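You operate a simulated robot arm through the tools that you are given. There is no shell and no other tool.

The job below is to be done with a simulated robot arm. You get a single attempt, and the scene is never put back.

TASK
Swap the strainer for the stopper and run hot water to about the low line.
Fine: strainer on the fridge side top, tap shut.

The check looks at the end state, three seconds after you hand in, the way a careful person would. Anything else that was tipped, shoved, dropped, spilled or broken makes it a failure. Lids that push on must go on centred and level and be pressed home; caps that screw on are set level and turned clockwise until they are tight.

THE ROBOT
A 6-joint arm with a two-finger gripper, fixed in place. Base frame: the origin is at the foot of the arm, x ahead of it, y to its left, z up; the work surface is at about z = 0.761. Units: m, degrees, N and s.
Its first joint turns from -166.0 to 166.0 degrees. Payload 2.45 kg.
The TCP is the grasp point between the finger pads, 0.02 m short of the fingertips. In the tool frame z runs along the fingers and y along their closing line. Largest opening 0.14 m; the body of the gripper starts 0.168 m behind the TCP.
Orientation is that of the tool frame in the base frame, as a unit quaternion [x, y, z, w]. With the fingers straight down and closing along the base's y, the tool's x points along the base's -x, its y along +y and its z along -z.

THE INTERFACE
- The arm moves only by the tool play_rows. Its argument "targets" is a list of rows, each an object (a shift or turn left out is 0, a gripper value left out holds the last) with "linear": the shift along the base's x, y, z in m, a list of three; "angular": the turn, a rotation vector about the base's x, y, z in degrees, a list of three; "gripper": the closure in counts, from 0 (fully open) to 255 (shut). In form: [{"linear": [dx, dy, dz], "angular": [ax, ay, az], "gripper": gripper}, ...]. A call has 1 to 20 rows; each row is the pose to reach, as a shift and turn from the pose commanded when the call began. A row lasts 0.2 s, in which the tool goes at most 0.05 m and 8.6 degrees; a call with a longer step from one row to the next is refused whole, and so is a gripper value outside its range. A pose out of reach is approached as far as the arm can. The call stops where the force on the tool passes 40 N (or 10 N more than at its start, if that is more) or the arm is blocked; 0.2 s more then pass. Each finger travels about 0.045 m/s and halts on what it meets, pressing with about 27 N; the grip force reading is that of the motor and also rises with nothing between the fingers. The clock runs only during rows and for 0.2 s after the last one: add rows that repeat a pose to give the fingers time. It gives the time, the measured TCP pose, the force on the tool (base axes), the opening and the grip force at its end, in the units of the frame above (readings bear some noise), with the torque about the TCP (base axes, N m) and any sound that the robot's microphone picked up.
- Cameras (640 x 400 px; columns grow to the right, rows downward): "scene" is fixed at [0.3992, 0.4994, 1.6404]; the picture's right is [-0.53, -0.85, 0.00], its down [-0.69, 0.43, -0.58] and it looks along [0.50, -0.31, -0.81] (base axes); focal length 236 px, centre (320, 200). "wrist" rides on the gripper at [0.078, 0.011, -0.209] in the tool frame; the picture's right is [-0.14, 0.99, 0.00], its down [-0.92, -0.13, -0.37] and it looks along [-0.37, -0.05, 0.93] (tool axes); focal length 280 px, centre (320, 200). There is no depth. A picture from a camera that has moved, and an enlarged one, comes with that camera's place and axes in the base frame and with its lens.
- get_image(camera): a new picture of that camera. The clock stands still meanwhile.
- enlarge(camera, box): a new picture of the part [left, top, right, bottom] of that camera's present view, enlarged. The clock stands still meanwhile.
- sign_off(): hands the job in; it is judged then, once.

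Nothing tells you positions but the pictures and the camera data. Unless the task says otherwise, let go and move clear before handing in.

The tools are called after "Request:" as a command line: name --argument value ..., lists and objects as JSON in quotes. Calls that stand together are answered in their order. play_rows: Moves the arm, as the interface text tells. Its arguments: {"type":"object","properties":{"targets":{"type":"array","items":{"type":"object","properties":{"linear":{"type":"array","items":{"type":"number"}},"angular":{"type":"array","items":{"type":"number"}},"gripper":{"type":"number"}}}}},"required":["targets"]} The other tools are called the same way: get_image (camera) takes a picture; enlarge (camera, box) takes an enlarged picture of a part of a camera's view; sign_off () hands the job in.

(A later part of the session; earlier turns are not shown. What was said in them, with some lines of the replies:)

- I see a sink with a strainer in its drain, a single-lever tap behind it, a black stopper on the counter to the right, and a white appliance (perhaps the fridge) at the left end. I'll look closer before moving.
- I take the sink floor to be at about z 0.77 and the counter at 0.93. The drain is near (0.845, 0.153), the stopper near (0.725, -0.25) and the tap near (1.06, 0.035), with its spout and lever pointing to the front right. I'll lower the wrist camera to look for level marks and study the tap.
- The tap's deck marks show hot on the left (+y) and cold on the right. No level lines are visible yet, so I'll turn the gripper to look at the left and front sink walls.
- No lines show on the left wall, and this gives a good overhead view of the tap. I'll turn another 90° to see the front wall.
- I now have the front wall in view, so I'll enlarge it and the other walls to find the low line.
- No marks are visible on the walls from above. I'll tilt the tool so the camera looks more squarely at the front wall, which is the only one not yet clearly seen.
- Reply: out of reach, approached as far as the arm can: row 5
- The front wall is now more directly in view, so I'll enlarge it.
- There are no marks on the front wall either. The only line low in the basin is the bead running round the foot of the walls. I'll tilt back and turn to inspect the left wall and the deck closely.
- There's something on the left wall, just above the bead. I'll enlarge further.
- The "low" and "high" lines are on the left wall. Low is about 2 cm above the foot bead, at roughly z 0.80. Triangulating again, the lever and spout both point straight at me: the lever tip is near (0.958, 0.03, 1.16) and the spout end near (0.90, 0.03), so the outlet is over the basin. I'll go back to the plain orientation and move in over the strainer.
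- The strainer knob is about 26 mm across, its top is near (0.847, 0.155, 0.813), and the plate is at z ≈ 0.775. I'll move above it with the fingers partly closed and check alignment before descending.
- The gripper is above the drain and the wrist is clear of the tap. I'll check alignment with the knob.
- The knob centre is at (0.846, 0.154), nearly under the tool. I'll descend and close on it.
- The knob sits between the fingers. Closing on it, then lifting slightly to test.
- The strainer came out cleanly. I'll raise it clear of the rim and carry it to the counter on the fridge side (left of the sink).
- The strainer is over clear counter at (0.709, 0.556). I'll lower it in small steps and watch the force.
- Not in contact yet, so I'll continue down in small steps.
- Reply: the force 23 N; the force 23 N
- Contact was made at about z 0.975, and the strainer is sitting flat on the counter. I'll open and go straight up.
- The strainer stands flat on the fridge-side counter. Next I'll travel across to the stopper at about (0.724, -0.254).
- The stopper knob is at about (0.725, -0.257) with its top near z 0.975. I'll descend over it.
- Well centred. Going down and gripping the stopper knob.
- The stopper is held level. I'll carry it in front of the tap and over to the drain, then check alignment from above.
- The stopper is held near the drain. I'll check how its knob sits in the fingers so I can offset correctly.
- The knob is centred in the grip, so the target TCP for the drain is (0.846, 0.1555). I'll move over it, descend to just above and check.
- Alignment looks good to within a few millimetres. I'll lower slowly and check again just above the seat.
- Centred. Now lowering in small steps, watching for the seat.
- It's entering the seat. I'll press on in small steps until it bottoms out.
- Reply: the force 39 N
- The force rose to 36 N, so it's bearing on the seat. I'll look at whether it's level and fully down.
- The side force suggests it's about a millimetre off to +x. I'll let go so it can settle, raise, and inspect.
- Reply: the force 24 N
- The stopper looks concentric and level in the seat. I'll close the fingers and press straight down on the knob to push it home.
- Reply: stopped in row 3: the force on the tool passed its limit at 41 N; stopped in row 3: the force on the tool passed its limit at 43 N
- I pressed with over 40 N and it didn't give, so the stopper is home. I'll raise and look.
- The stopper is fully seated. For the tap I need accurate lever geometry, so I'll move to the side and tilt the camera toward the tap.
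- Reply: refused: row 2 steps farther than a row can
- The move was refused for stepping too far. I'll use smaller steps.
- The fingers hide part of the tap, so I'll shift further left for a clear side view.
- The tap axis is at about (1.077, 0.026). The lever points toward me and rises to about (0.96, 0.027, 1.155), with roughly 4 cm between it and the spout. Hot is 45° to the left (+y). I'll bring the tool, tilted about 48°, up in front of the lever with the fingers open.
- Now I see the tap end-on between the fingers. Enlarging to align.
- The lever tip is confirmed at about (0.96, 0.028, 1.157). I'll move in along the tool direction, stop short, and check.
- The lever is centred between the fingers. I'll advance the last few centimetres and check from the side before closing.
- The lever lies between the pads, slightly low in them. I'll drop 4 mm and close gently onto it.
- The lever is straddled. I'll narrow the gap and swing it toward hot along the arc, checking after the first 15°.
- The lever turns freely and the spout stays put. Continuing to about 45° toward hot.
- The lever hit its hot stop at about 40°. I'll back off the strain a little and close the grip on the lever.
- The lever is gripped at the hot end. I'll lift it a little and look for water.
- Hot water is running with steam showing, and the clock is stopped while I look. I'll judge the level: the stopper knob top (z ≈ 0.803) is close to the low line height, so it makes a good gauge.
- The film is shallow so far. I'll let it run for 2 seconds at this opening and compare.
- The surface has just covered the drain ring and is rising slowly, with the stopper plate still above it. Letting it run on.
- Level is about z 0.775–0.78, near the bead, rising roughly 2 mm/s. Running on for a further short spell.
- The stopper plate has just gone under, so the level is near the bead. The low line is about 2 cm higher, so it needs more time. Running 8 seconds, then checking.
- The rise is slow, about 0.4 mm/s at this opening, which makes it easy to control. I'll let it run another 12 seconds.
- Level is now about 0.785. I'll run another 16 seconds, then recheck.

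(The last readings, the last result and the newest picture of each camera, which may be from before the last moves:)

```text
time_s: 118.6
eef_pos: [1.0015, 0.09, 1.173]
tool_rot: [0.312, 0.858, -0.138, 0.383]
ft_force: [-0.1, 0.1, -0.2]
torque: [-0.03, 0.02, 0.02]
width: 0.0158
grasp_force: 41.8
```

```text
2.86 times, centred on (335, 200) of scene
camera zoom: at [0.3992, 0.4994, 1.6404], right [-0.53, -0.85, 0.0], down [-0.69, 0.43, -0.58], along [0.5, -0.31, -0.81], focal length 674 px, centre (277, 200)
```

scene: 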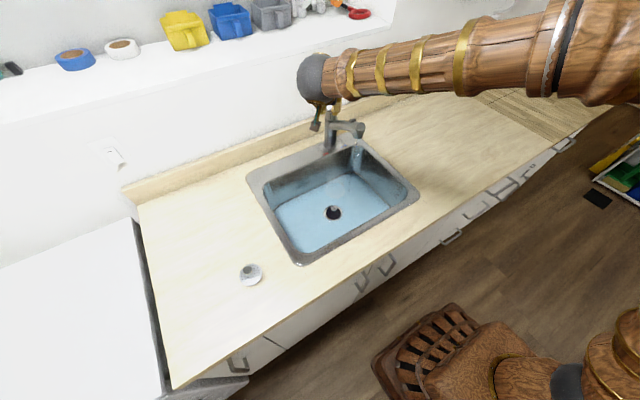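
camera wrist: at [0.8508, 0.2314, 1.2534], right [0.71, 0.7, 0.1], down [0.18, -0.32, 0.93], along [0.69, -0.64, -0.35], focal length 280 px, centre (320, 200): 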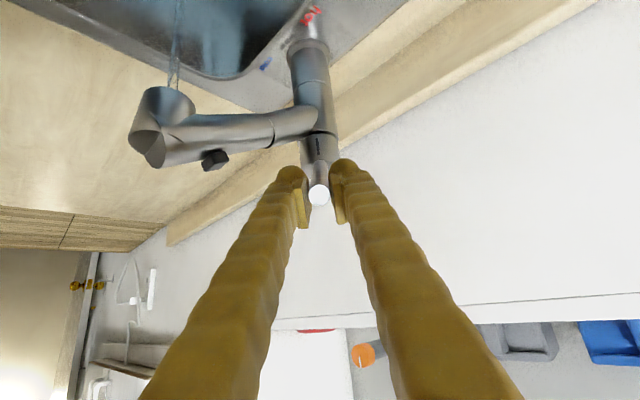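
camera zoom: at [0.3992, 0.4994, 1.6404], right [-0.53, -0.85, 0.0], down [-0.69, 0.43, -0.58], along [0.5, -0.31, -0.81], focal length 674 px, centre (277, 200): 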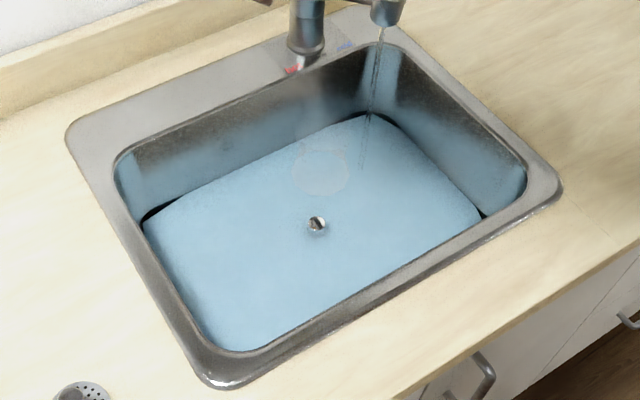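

Allowing for the wall slope, the level is about 3–4 mm below the low line. I'll run about 4 seconds more, then shut the lever and inspect the line directly with the wrist camera.

Request:
play_rows --targets '[{"linear": [0, 0, 0]}, {"linear": [0, 0, 0]}, {"linear": [0, 0, 0]}, {"linear": [0, 0, 0]}, {"linear": [0, 0, 0]}, {"linear": [0, 0, 0]}, {"linear": [0, 0, 0]}, {"linear": [0, 0, 0]}, {"linear": [0, 0, 0]}, {"linear": [0, 0, 0]}, {"linear": [0, 0, 0]}, {"linear": [0, 0, 0]}, {"linear": [0, 0, 0]}, {"linear": [0, 0, 0]}, {"linear": [0, 0, 0]}, {"linear": [0, 0, 0]}, {"linear": [-0.0022, 0.0017, -0.0045]}, {"linear": [-0.0042, 0.0035, -0.0089]}, {"linear": [-0.006, 0.005, -0.0135]}, {"linear": [-0.0077, 0.0065, -0.0185]}]'

Request:
play_rows --targets '[{"linear": [0, 0, 0]}, {"linear": [0, 0, 0]}]'

Request:
enlarge --camera "scene" --box '[280, 80, 420, 200]'

Request:
enlarge --camera "wrist" --box '[120, 0, 400, 240]'

Request:
enlarge --camera "scene" --box '[300, 180, 370, 230]'

```text
time_s: 122.8
eef_pos: [0.9955, 0.0961, 1.1539]
tool_rot: [0.314, 0.857, -0.141, 0.384]
ft_force: [-7.9, 4.0, 17.3]
torque: [-0.47, -0.47, -0.03]
width: 0.0158
grasp_force: 41.3
```

```text
time_s: 123.4
eef_pos: [0.9949, 0.0965, 1.1534]
tool_rot: [0.311, 0.858, -0.138, 0.384]
ft_force: [-12.3, 1.7, 18.8]
torque: [-0.23, -0.19, -0.09]
width: 0.016
grasp_force: 42.2
```

```text
3.33 times, centred on (350, 140) of scene
camera zoom: at [0.3992, 0.4994, 1.6404], right [-0.53, -0.85, 0.0], down [-0.69, 0.43, -0.58], along [0.5, -0.31, -0.81], focal length 786 px, centre (220, 400)
```

zoom: 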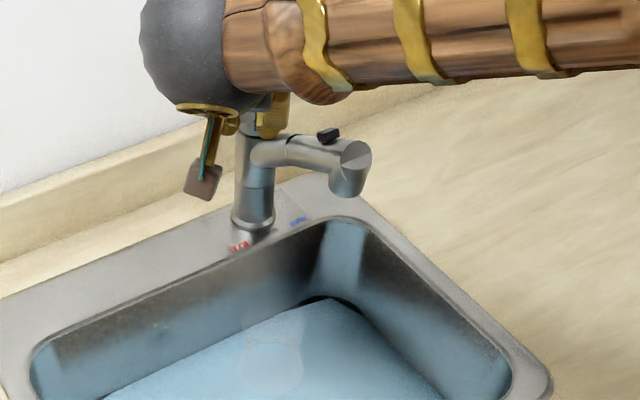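

```text
1.67 times, centred on (260, 120) of wrist
camera zoom: at [0.8434, 0.2378, 1.2354], right [0.71, 0.7, 0.1], down [0.18, -0.32, 0.93], along [0.69, -0.64, -0.35], focal length 467 px, centre (420, 333)
```

zoom: 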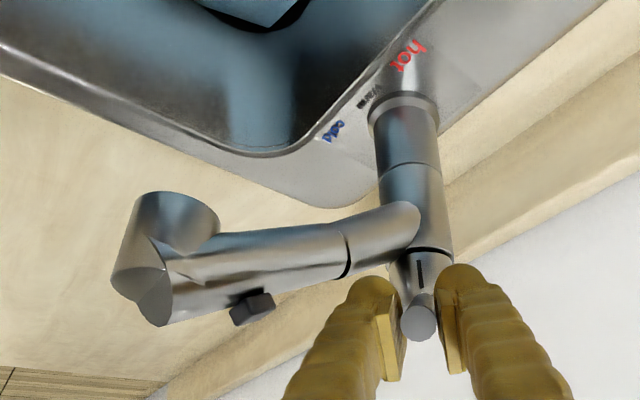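

```text
8.00 times, centred on (335, 205) of scene
camera zoom: at [0.3992, 0.4994, 1.6404], right [-0.53, -0.85, 0.0], down [-0.69, 0.43, -0.58], along [0.5, -0.31, -0.81], focal length 1886 px, centre (200, 160)
```

zoom: 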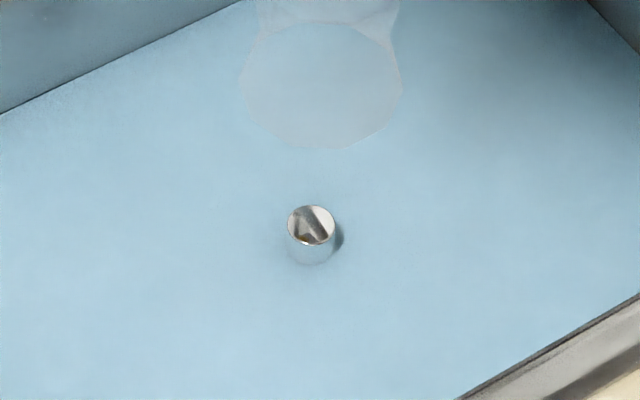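

The tap is shut. I'll release the lever and back away along the approach direction, then bring the tool back upright.

Request:
play_rows --targets '[{"gripper": 170}, {"gripper": 170}, {"gripper": 170}, {"gripper": 150}, {"gripper": 150}]'

Request:
play_rows --targets '[{"linear": [-0.017, 0.014, 0.02]}, {"linear": [-0.034, 0.029, 0.04]}, {"linear": [-0.057, 0.048, 0.067]}, {"linear": [-0.08, 0.067, 0.094]}, {"linear": [-0.1, 0.084, 0.11]}, {"linear": [-0.1, 0.084, 0.11]}]'

Request:
enlarge --camera "scene" --box '[280, 80, 420, 200]'

Request:
get_image --camera "wrist"

```text
time_s: 124.6
eef_pos: [0.9959, 0.0974, 1.1542]
tool_rot: [0.312, 0.858, -0.139, 0.384]
ft_force: [-0.2, 0.5, 0.5]
torque: [0.0, -0.02, -0.02]
width: 0.0577
grasp_force: 0.0
```

```text
time_s: 126.0
eef_pos: [0.8951, 0.1815, 1.2658]
tool_rot: [0.312, 0.858, -0.139, 0.383]
ft_force: [0.9, -0.1, -0.2]
torque: [-0.03, 0.05, 0.02]
width: 0.0578
grasp_force: 0.1
```

```text
3.33 times, centred on (350, 140) of scene
camera zoom: at [0.3992, 0.4994, 1.6404], right [-0.53, -0.85, 0.0], down [-0.69, 0.43, -0.58], along [0.5, -0.31, -0.81], focal length 786 px, centre (220, 400)
```

zoom: 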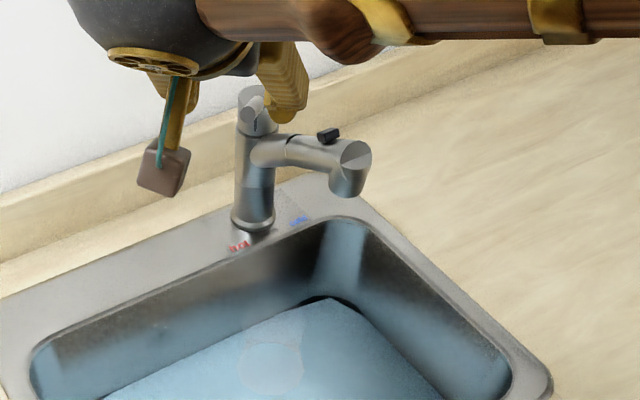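

```text
taken
camera wrist: at [0.7432, 0.3219, 1.3468], right [0.71, 0.7, 0.1], down [0.18, -0.32, 0.93], along [0.69, -0.64, -0.35], focal length 280 px, centre (320, 200)
```

wrist: 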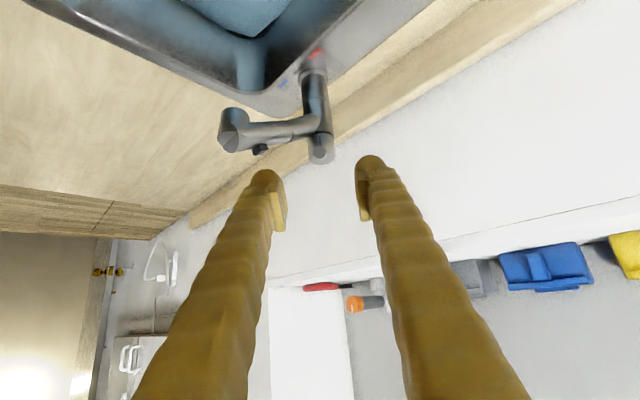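

Clear of the tap, with no water running. Returning upright and turning to face the left wall to read the level.

Request:
play_rows --targets '[{"linear": [-0.02, -0.005, 0.01], "angular": [5.14, 6.13, 0]}, {"linear": [-0.04, -0.01, 0.02], "angular": [10.28, 12.26, 0]}, {"linear": [-0.06, -0.015, 0.025], "angular": [15.4, 18.4, 0]}, {"linear": [-0.08, -0.02, 0.03], "angular": [20.6, 24.5, 0]}, {"linear": [-0.1, -0.03, 0.03], "angular": [25.7, 30.6, 0]}, {"linear": [-0.1, -0.04, 0.03], "angular": [30.9, 36.8, 0]}]'

Request:
play_rows --targets '[{"angular": [0, 0, 8]}, {"angular": [0, 0, 16]}, {"angular": [0, 0, 24]}, {"angular": [0, 0, 32]}, {"angular": [0, 0, 40]}, {"angular": [0, 0, 48]}, {"angular": [0, 0, 56]}, {"angular": [0, 0, 64]}, {"angular": [0, 0, 72]}, {"angular": [0, 0, 80]}, {"angular": [0, 0, 88]}, {"angular": [0, 0, 96]}, {"angular": [0, 0, 104]}, {"angular": [0, 0, 112]}, {"angular": [0, 0, 120]}, {"angular": [0, 0, 128]}, {"angular": [0, 0, 130]}]'

Request:
play_rows --targets '[{"linear": [0, 0, -0.01], "angular": [7, 0, 0]}, {"linear": [0, 0, -0.02], "angular": [14, 0, 0]}, {"linear": [0, 0, -0.03], "angular": [21, 0, 0]}, {"linear": [0, 0, -0.05], "angular": [28, 0, 0]}]'

Request:
get_image --camera "wrist"

Request:
enlarge --camera "wrist" --box '[260, 100, 360, 165]'

```text
time_s: 127.4
eef_pos: [0.7943, 0.1408, 1.295]
tool_rot: [0.342, 0.94, 0.001, -0.001]
ft_force: [0.2, 0.0, -0.1]
torque: [0.0, 0.01, -0.02]
width: 0.0576
grasp_force: 0.1
```

```text
time_s: 131.0
eef_pos: [0.7957, 0.1417, 1.2934]
tool_rot: [0.708, -0.706, -0.001, 0.0]
ft_force: [0.0, -0.4, 0.2]
torque: [-0.01, 0.01, 0.04]
width: 0.0576
grasp_force: 0.1
```

```text
time_s: 132.0
eef_pos: [0.7977, 0.1424, 1.2437]
tool_rot: [-0.685, 0.686, 0.172, 0.173]
ft_force: [-0.4, -0.7, 0.9]
torque: [0.01, 0.0, -0.01]
width: 0.0577
grasp_force: 0.2
```

```text
taken
camera wrist: at [0.7864, -0.0272, 1.3909], right [-0.99, 0.12, 0.07], down [0.13, 0.64, 0.76], along [0.05, 0.76, -0.65], focal length 280 px, centre (320, 200)
```

wrist: 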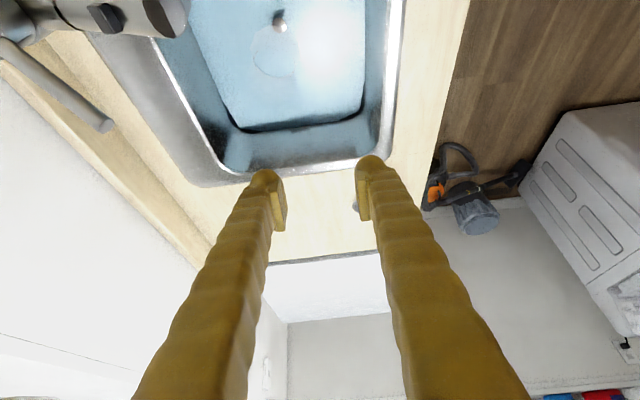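

```text
6.15 times, centred on (310, 132) of wrist
camera zoom: at [0.7864, -0.0272, 1.3909], right [-0.99, 0.12, 0.07], down [0.13, 0.64, 0.76], along [0.05, 0.76, -0.65], focal length 1726 px, centre (382, 615)
```

zoom: 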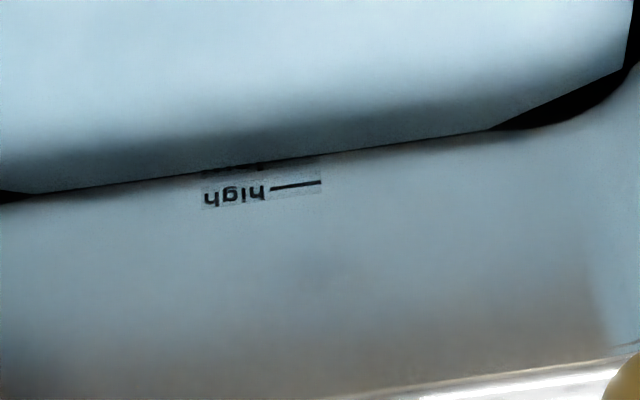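

The water edge is right at the "low" mark, with "high" still clear above. Enlarging to judge it exactly.

Request:
enlarge --camera "wrist" --box '[285, 115, 320, 140]'

Request:
enlarge --camera "wrist" --box '[297, 119, 313, 129]'

Request:
get_image --camera "scene"

Request:
enlarge --camera "scene" --box '[280, 80, 420, 200]'

```text
16.00 times, centred on (302, 128) of wrist
camera zoom: at [0.7864, -0.0272, 1.3909], right [-0.99, 0.12, 0.07], down [0.13, 0.64, 0.76], along [0.05, 0.76, -0.65], focal length 4486 px, centre (600, 1360)
```

zoom: 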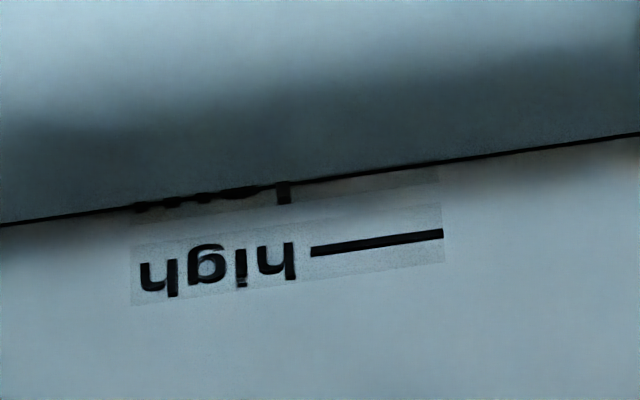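

```text
16.00 times, centred on (305, 124) of wrist
camera zoom: at [0.7864, -0.0272, 1.3909], right [-0.99, 0.12, 0.07], down [0.13, 0.64, 0.76], along [0.05, 0.76, -0.65], focal length 4486 px, centre (560, 1416)
```

zoom: 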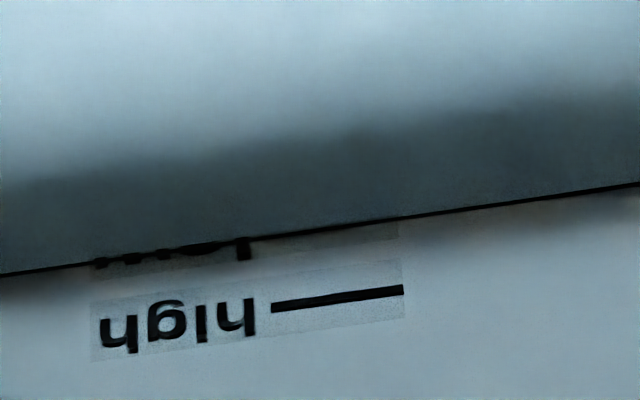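

```text
taken
```

scene: 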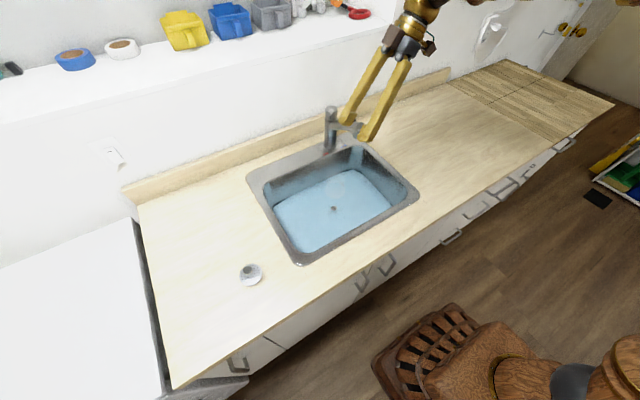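

```text
3.33 times, centred on (350, 140) of scene
camera zoom: at [0.3992, 0.4994, 1.6404], right [-0.53, -0.85, 0.0], down [-0.69, 0.43, -0.58], along [0.5, -0.31, -0.81], focal length 786 px, centre (220, 400)
```

zoom: 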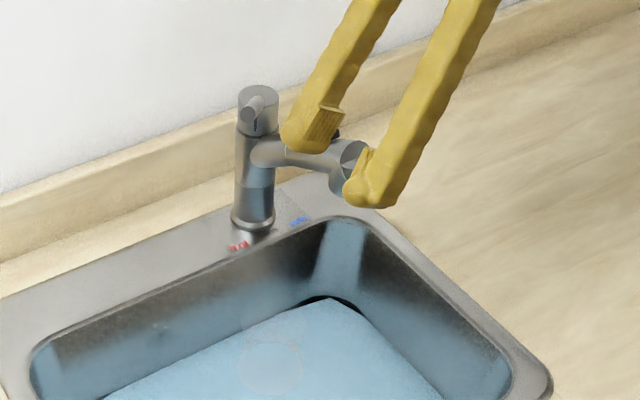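

The water is within about 1 mm of the low line, and the tap is shut with no stream. I'll move the arm clear and confirm the level holds and nothing drips.

Request:
play_rows --targets '[{"linear": [-0.01, 0, 0.02], "angular": [-7, 0, 0]}, {"linear": [-0.03, 0, 0.04], "angular": [-14, 0, 0]}, {"linear": [-0.05, 0, 0.06], "angular": [-21, 0, 0]}, {"linear": [-0.08, 0, 0.08], "angular": [-28, 0, 0]}, {"linear": [-0.1, 0, 0.11], "angular": [-28, 0, 0]}, {"linear": [-0.12, 0, 0.14], "angular": [-28, 0, 0]}, {"linear": [-0.12, 0, 0.14], "angular": [-28, 0, 0]}, {"linear": [-0.12, 0, 0.14], "angular": [-28, 0, 0]}, {"linear": [-0.12, 0, 0.14], "angular": [-28, 0, 0]}, {"linear": [-0.12, 0, 0.14], "angular": [-28, 0, 0]}, {"linear": [-0.12, 0, 0.14], "angular": [-28, 0, 0]}, {"linear": [-0.12, 0, 0.14], "angular": [-28, 0, 0]}, {"linear": [-0.12, 0, 0.14], "angular": [-28, 0, 0]}, {"linear": [-0.12, 0, 0.14], "angular": [-28, 0, 0]}, {"linear": [-0.12, 0, 0.14], "angular": [-28, 0, 0]}, {"linear": [-0.12, 0, 0.14], "angular": [-28, 0, 0]}]'

Request:
get_image --camera "wrist"

Request:
enlarge --camera "scene" --box '[300, 180, 370, 230]'

Request:
enlarge --camera "scene" --box '[230, 80, 430, 300]'

Request:
enlarge --camera "scene" --box '[310, 90, 380, 160]'

```text
time_s: 135.4
eef_pos: [0.6758, 0.1419, 1.3831]
tool_rot: [0.707, -0.707, -0.002, 0.001]
ft_force: [0.2, -1.0, 0.0]
torque: [0.04, -0.03, 0.01]
width: 0.0576
grasp_force: 0.1
```

```text
taken
camera wrist: at [0.665, 0.062, 1.5922], right [-0.99, 0.14, 0.0], down [0.13, 0.92, 0.37], along [0.05, 0.37, -0.93], focal length 280 px, centre (320, 200)
```

wrist: 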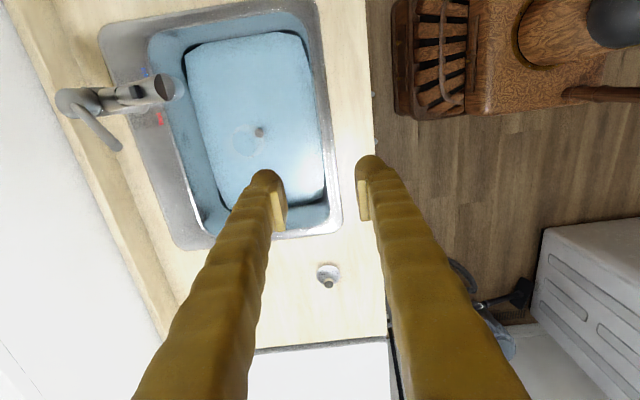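

```text
8.00 times, centred on (335, 205) of scene
camera zoom: at [0.3992, 0.4994, 1.6404], right [-0.53, -0.85, 0.0], down [-0.69, 0.43, -0.58], along [0.5, -0.31, -0.81], focal length 1886 px, centre (200, 160)
```

zoom: 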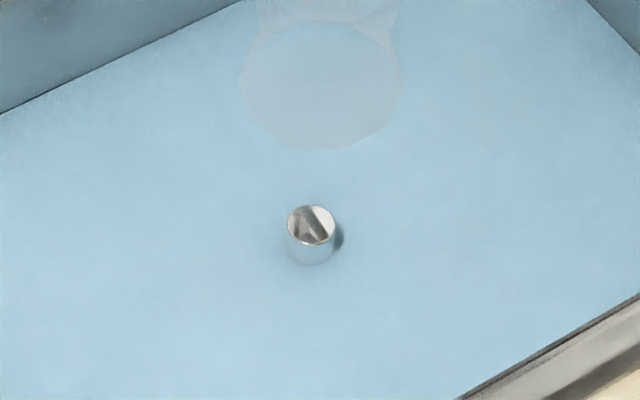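

```text
1.82 times, centred on (330, 190) of scene
camera zoom: at [0.3992, 0.4994, 1.6404], right [-0.53, -0.85, 0.0], down [-0.69, 0.43, -0.58], along [0.5, -0.31, -0.81], focal length 429 px, centre (302, 218)
```

zoom: 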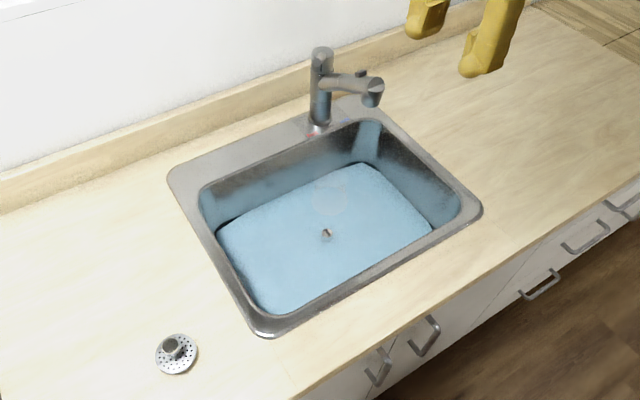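

```text
5.71 times, centred on (345, 125) of scene
camera zoom: at [0.3992, 0.4994, 1.6404], right [-0.53, -0.85, 0.0], down [-0.69, 0.43, -0.58], along [0.5, -0.31, -0.81], focal length 1347 px, centre (177, 629)
```

zoom: 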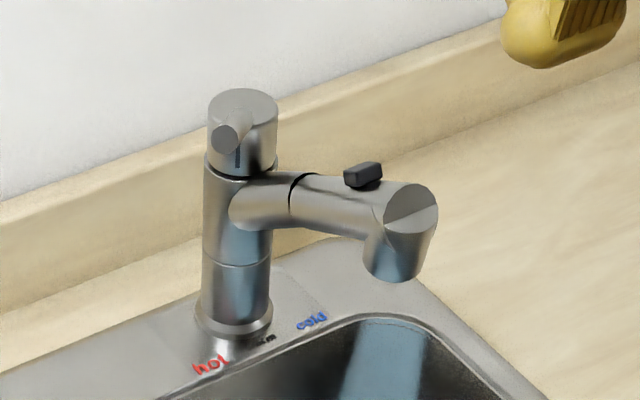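

The level hasn't moved since I shut the tap and nothing is running. The stopper is seated, the strainer is standing on the fridge-side counter, and the arm is clear. Handing in.

Request:
sign_off

```text
The job is handed in.
```

The strainer is out and the stopper is pressed into the drain. The sink is filled with hot water to within about 1 mm of the "low" line, judged from the wrist camera. The level held for about 12 seconds after I shut the tap, and no water was running.

- **Strainer:** it is standing flat on the counter between the sink and the white unit at the left end. I took that unit to be the fridge and "fridge side top" to mean that stretch of worktop.
- **Tap:** it is shut, and I left the lever turned to the hot side. The spout stayed where it was.
- **Arm:** it is empty and clear of everything. I saw nothing else moved or spilled.
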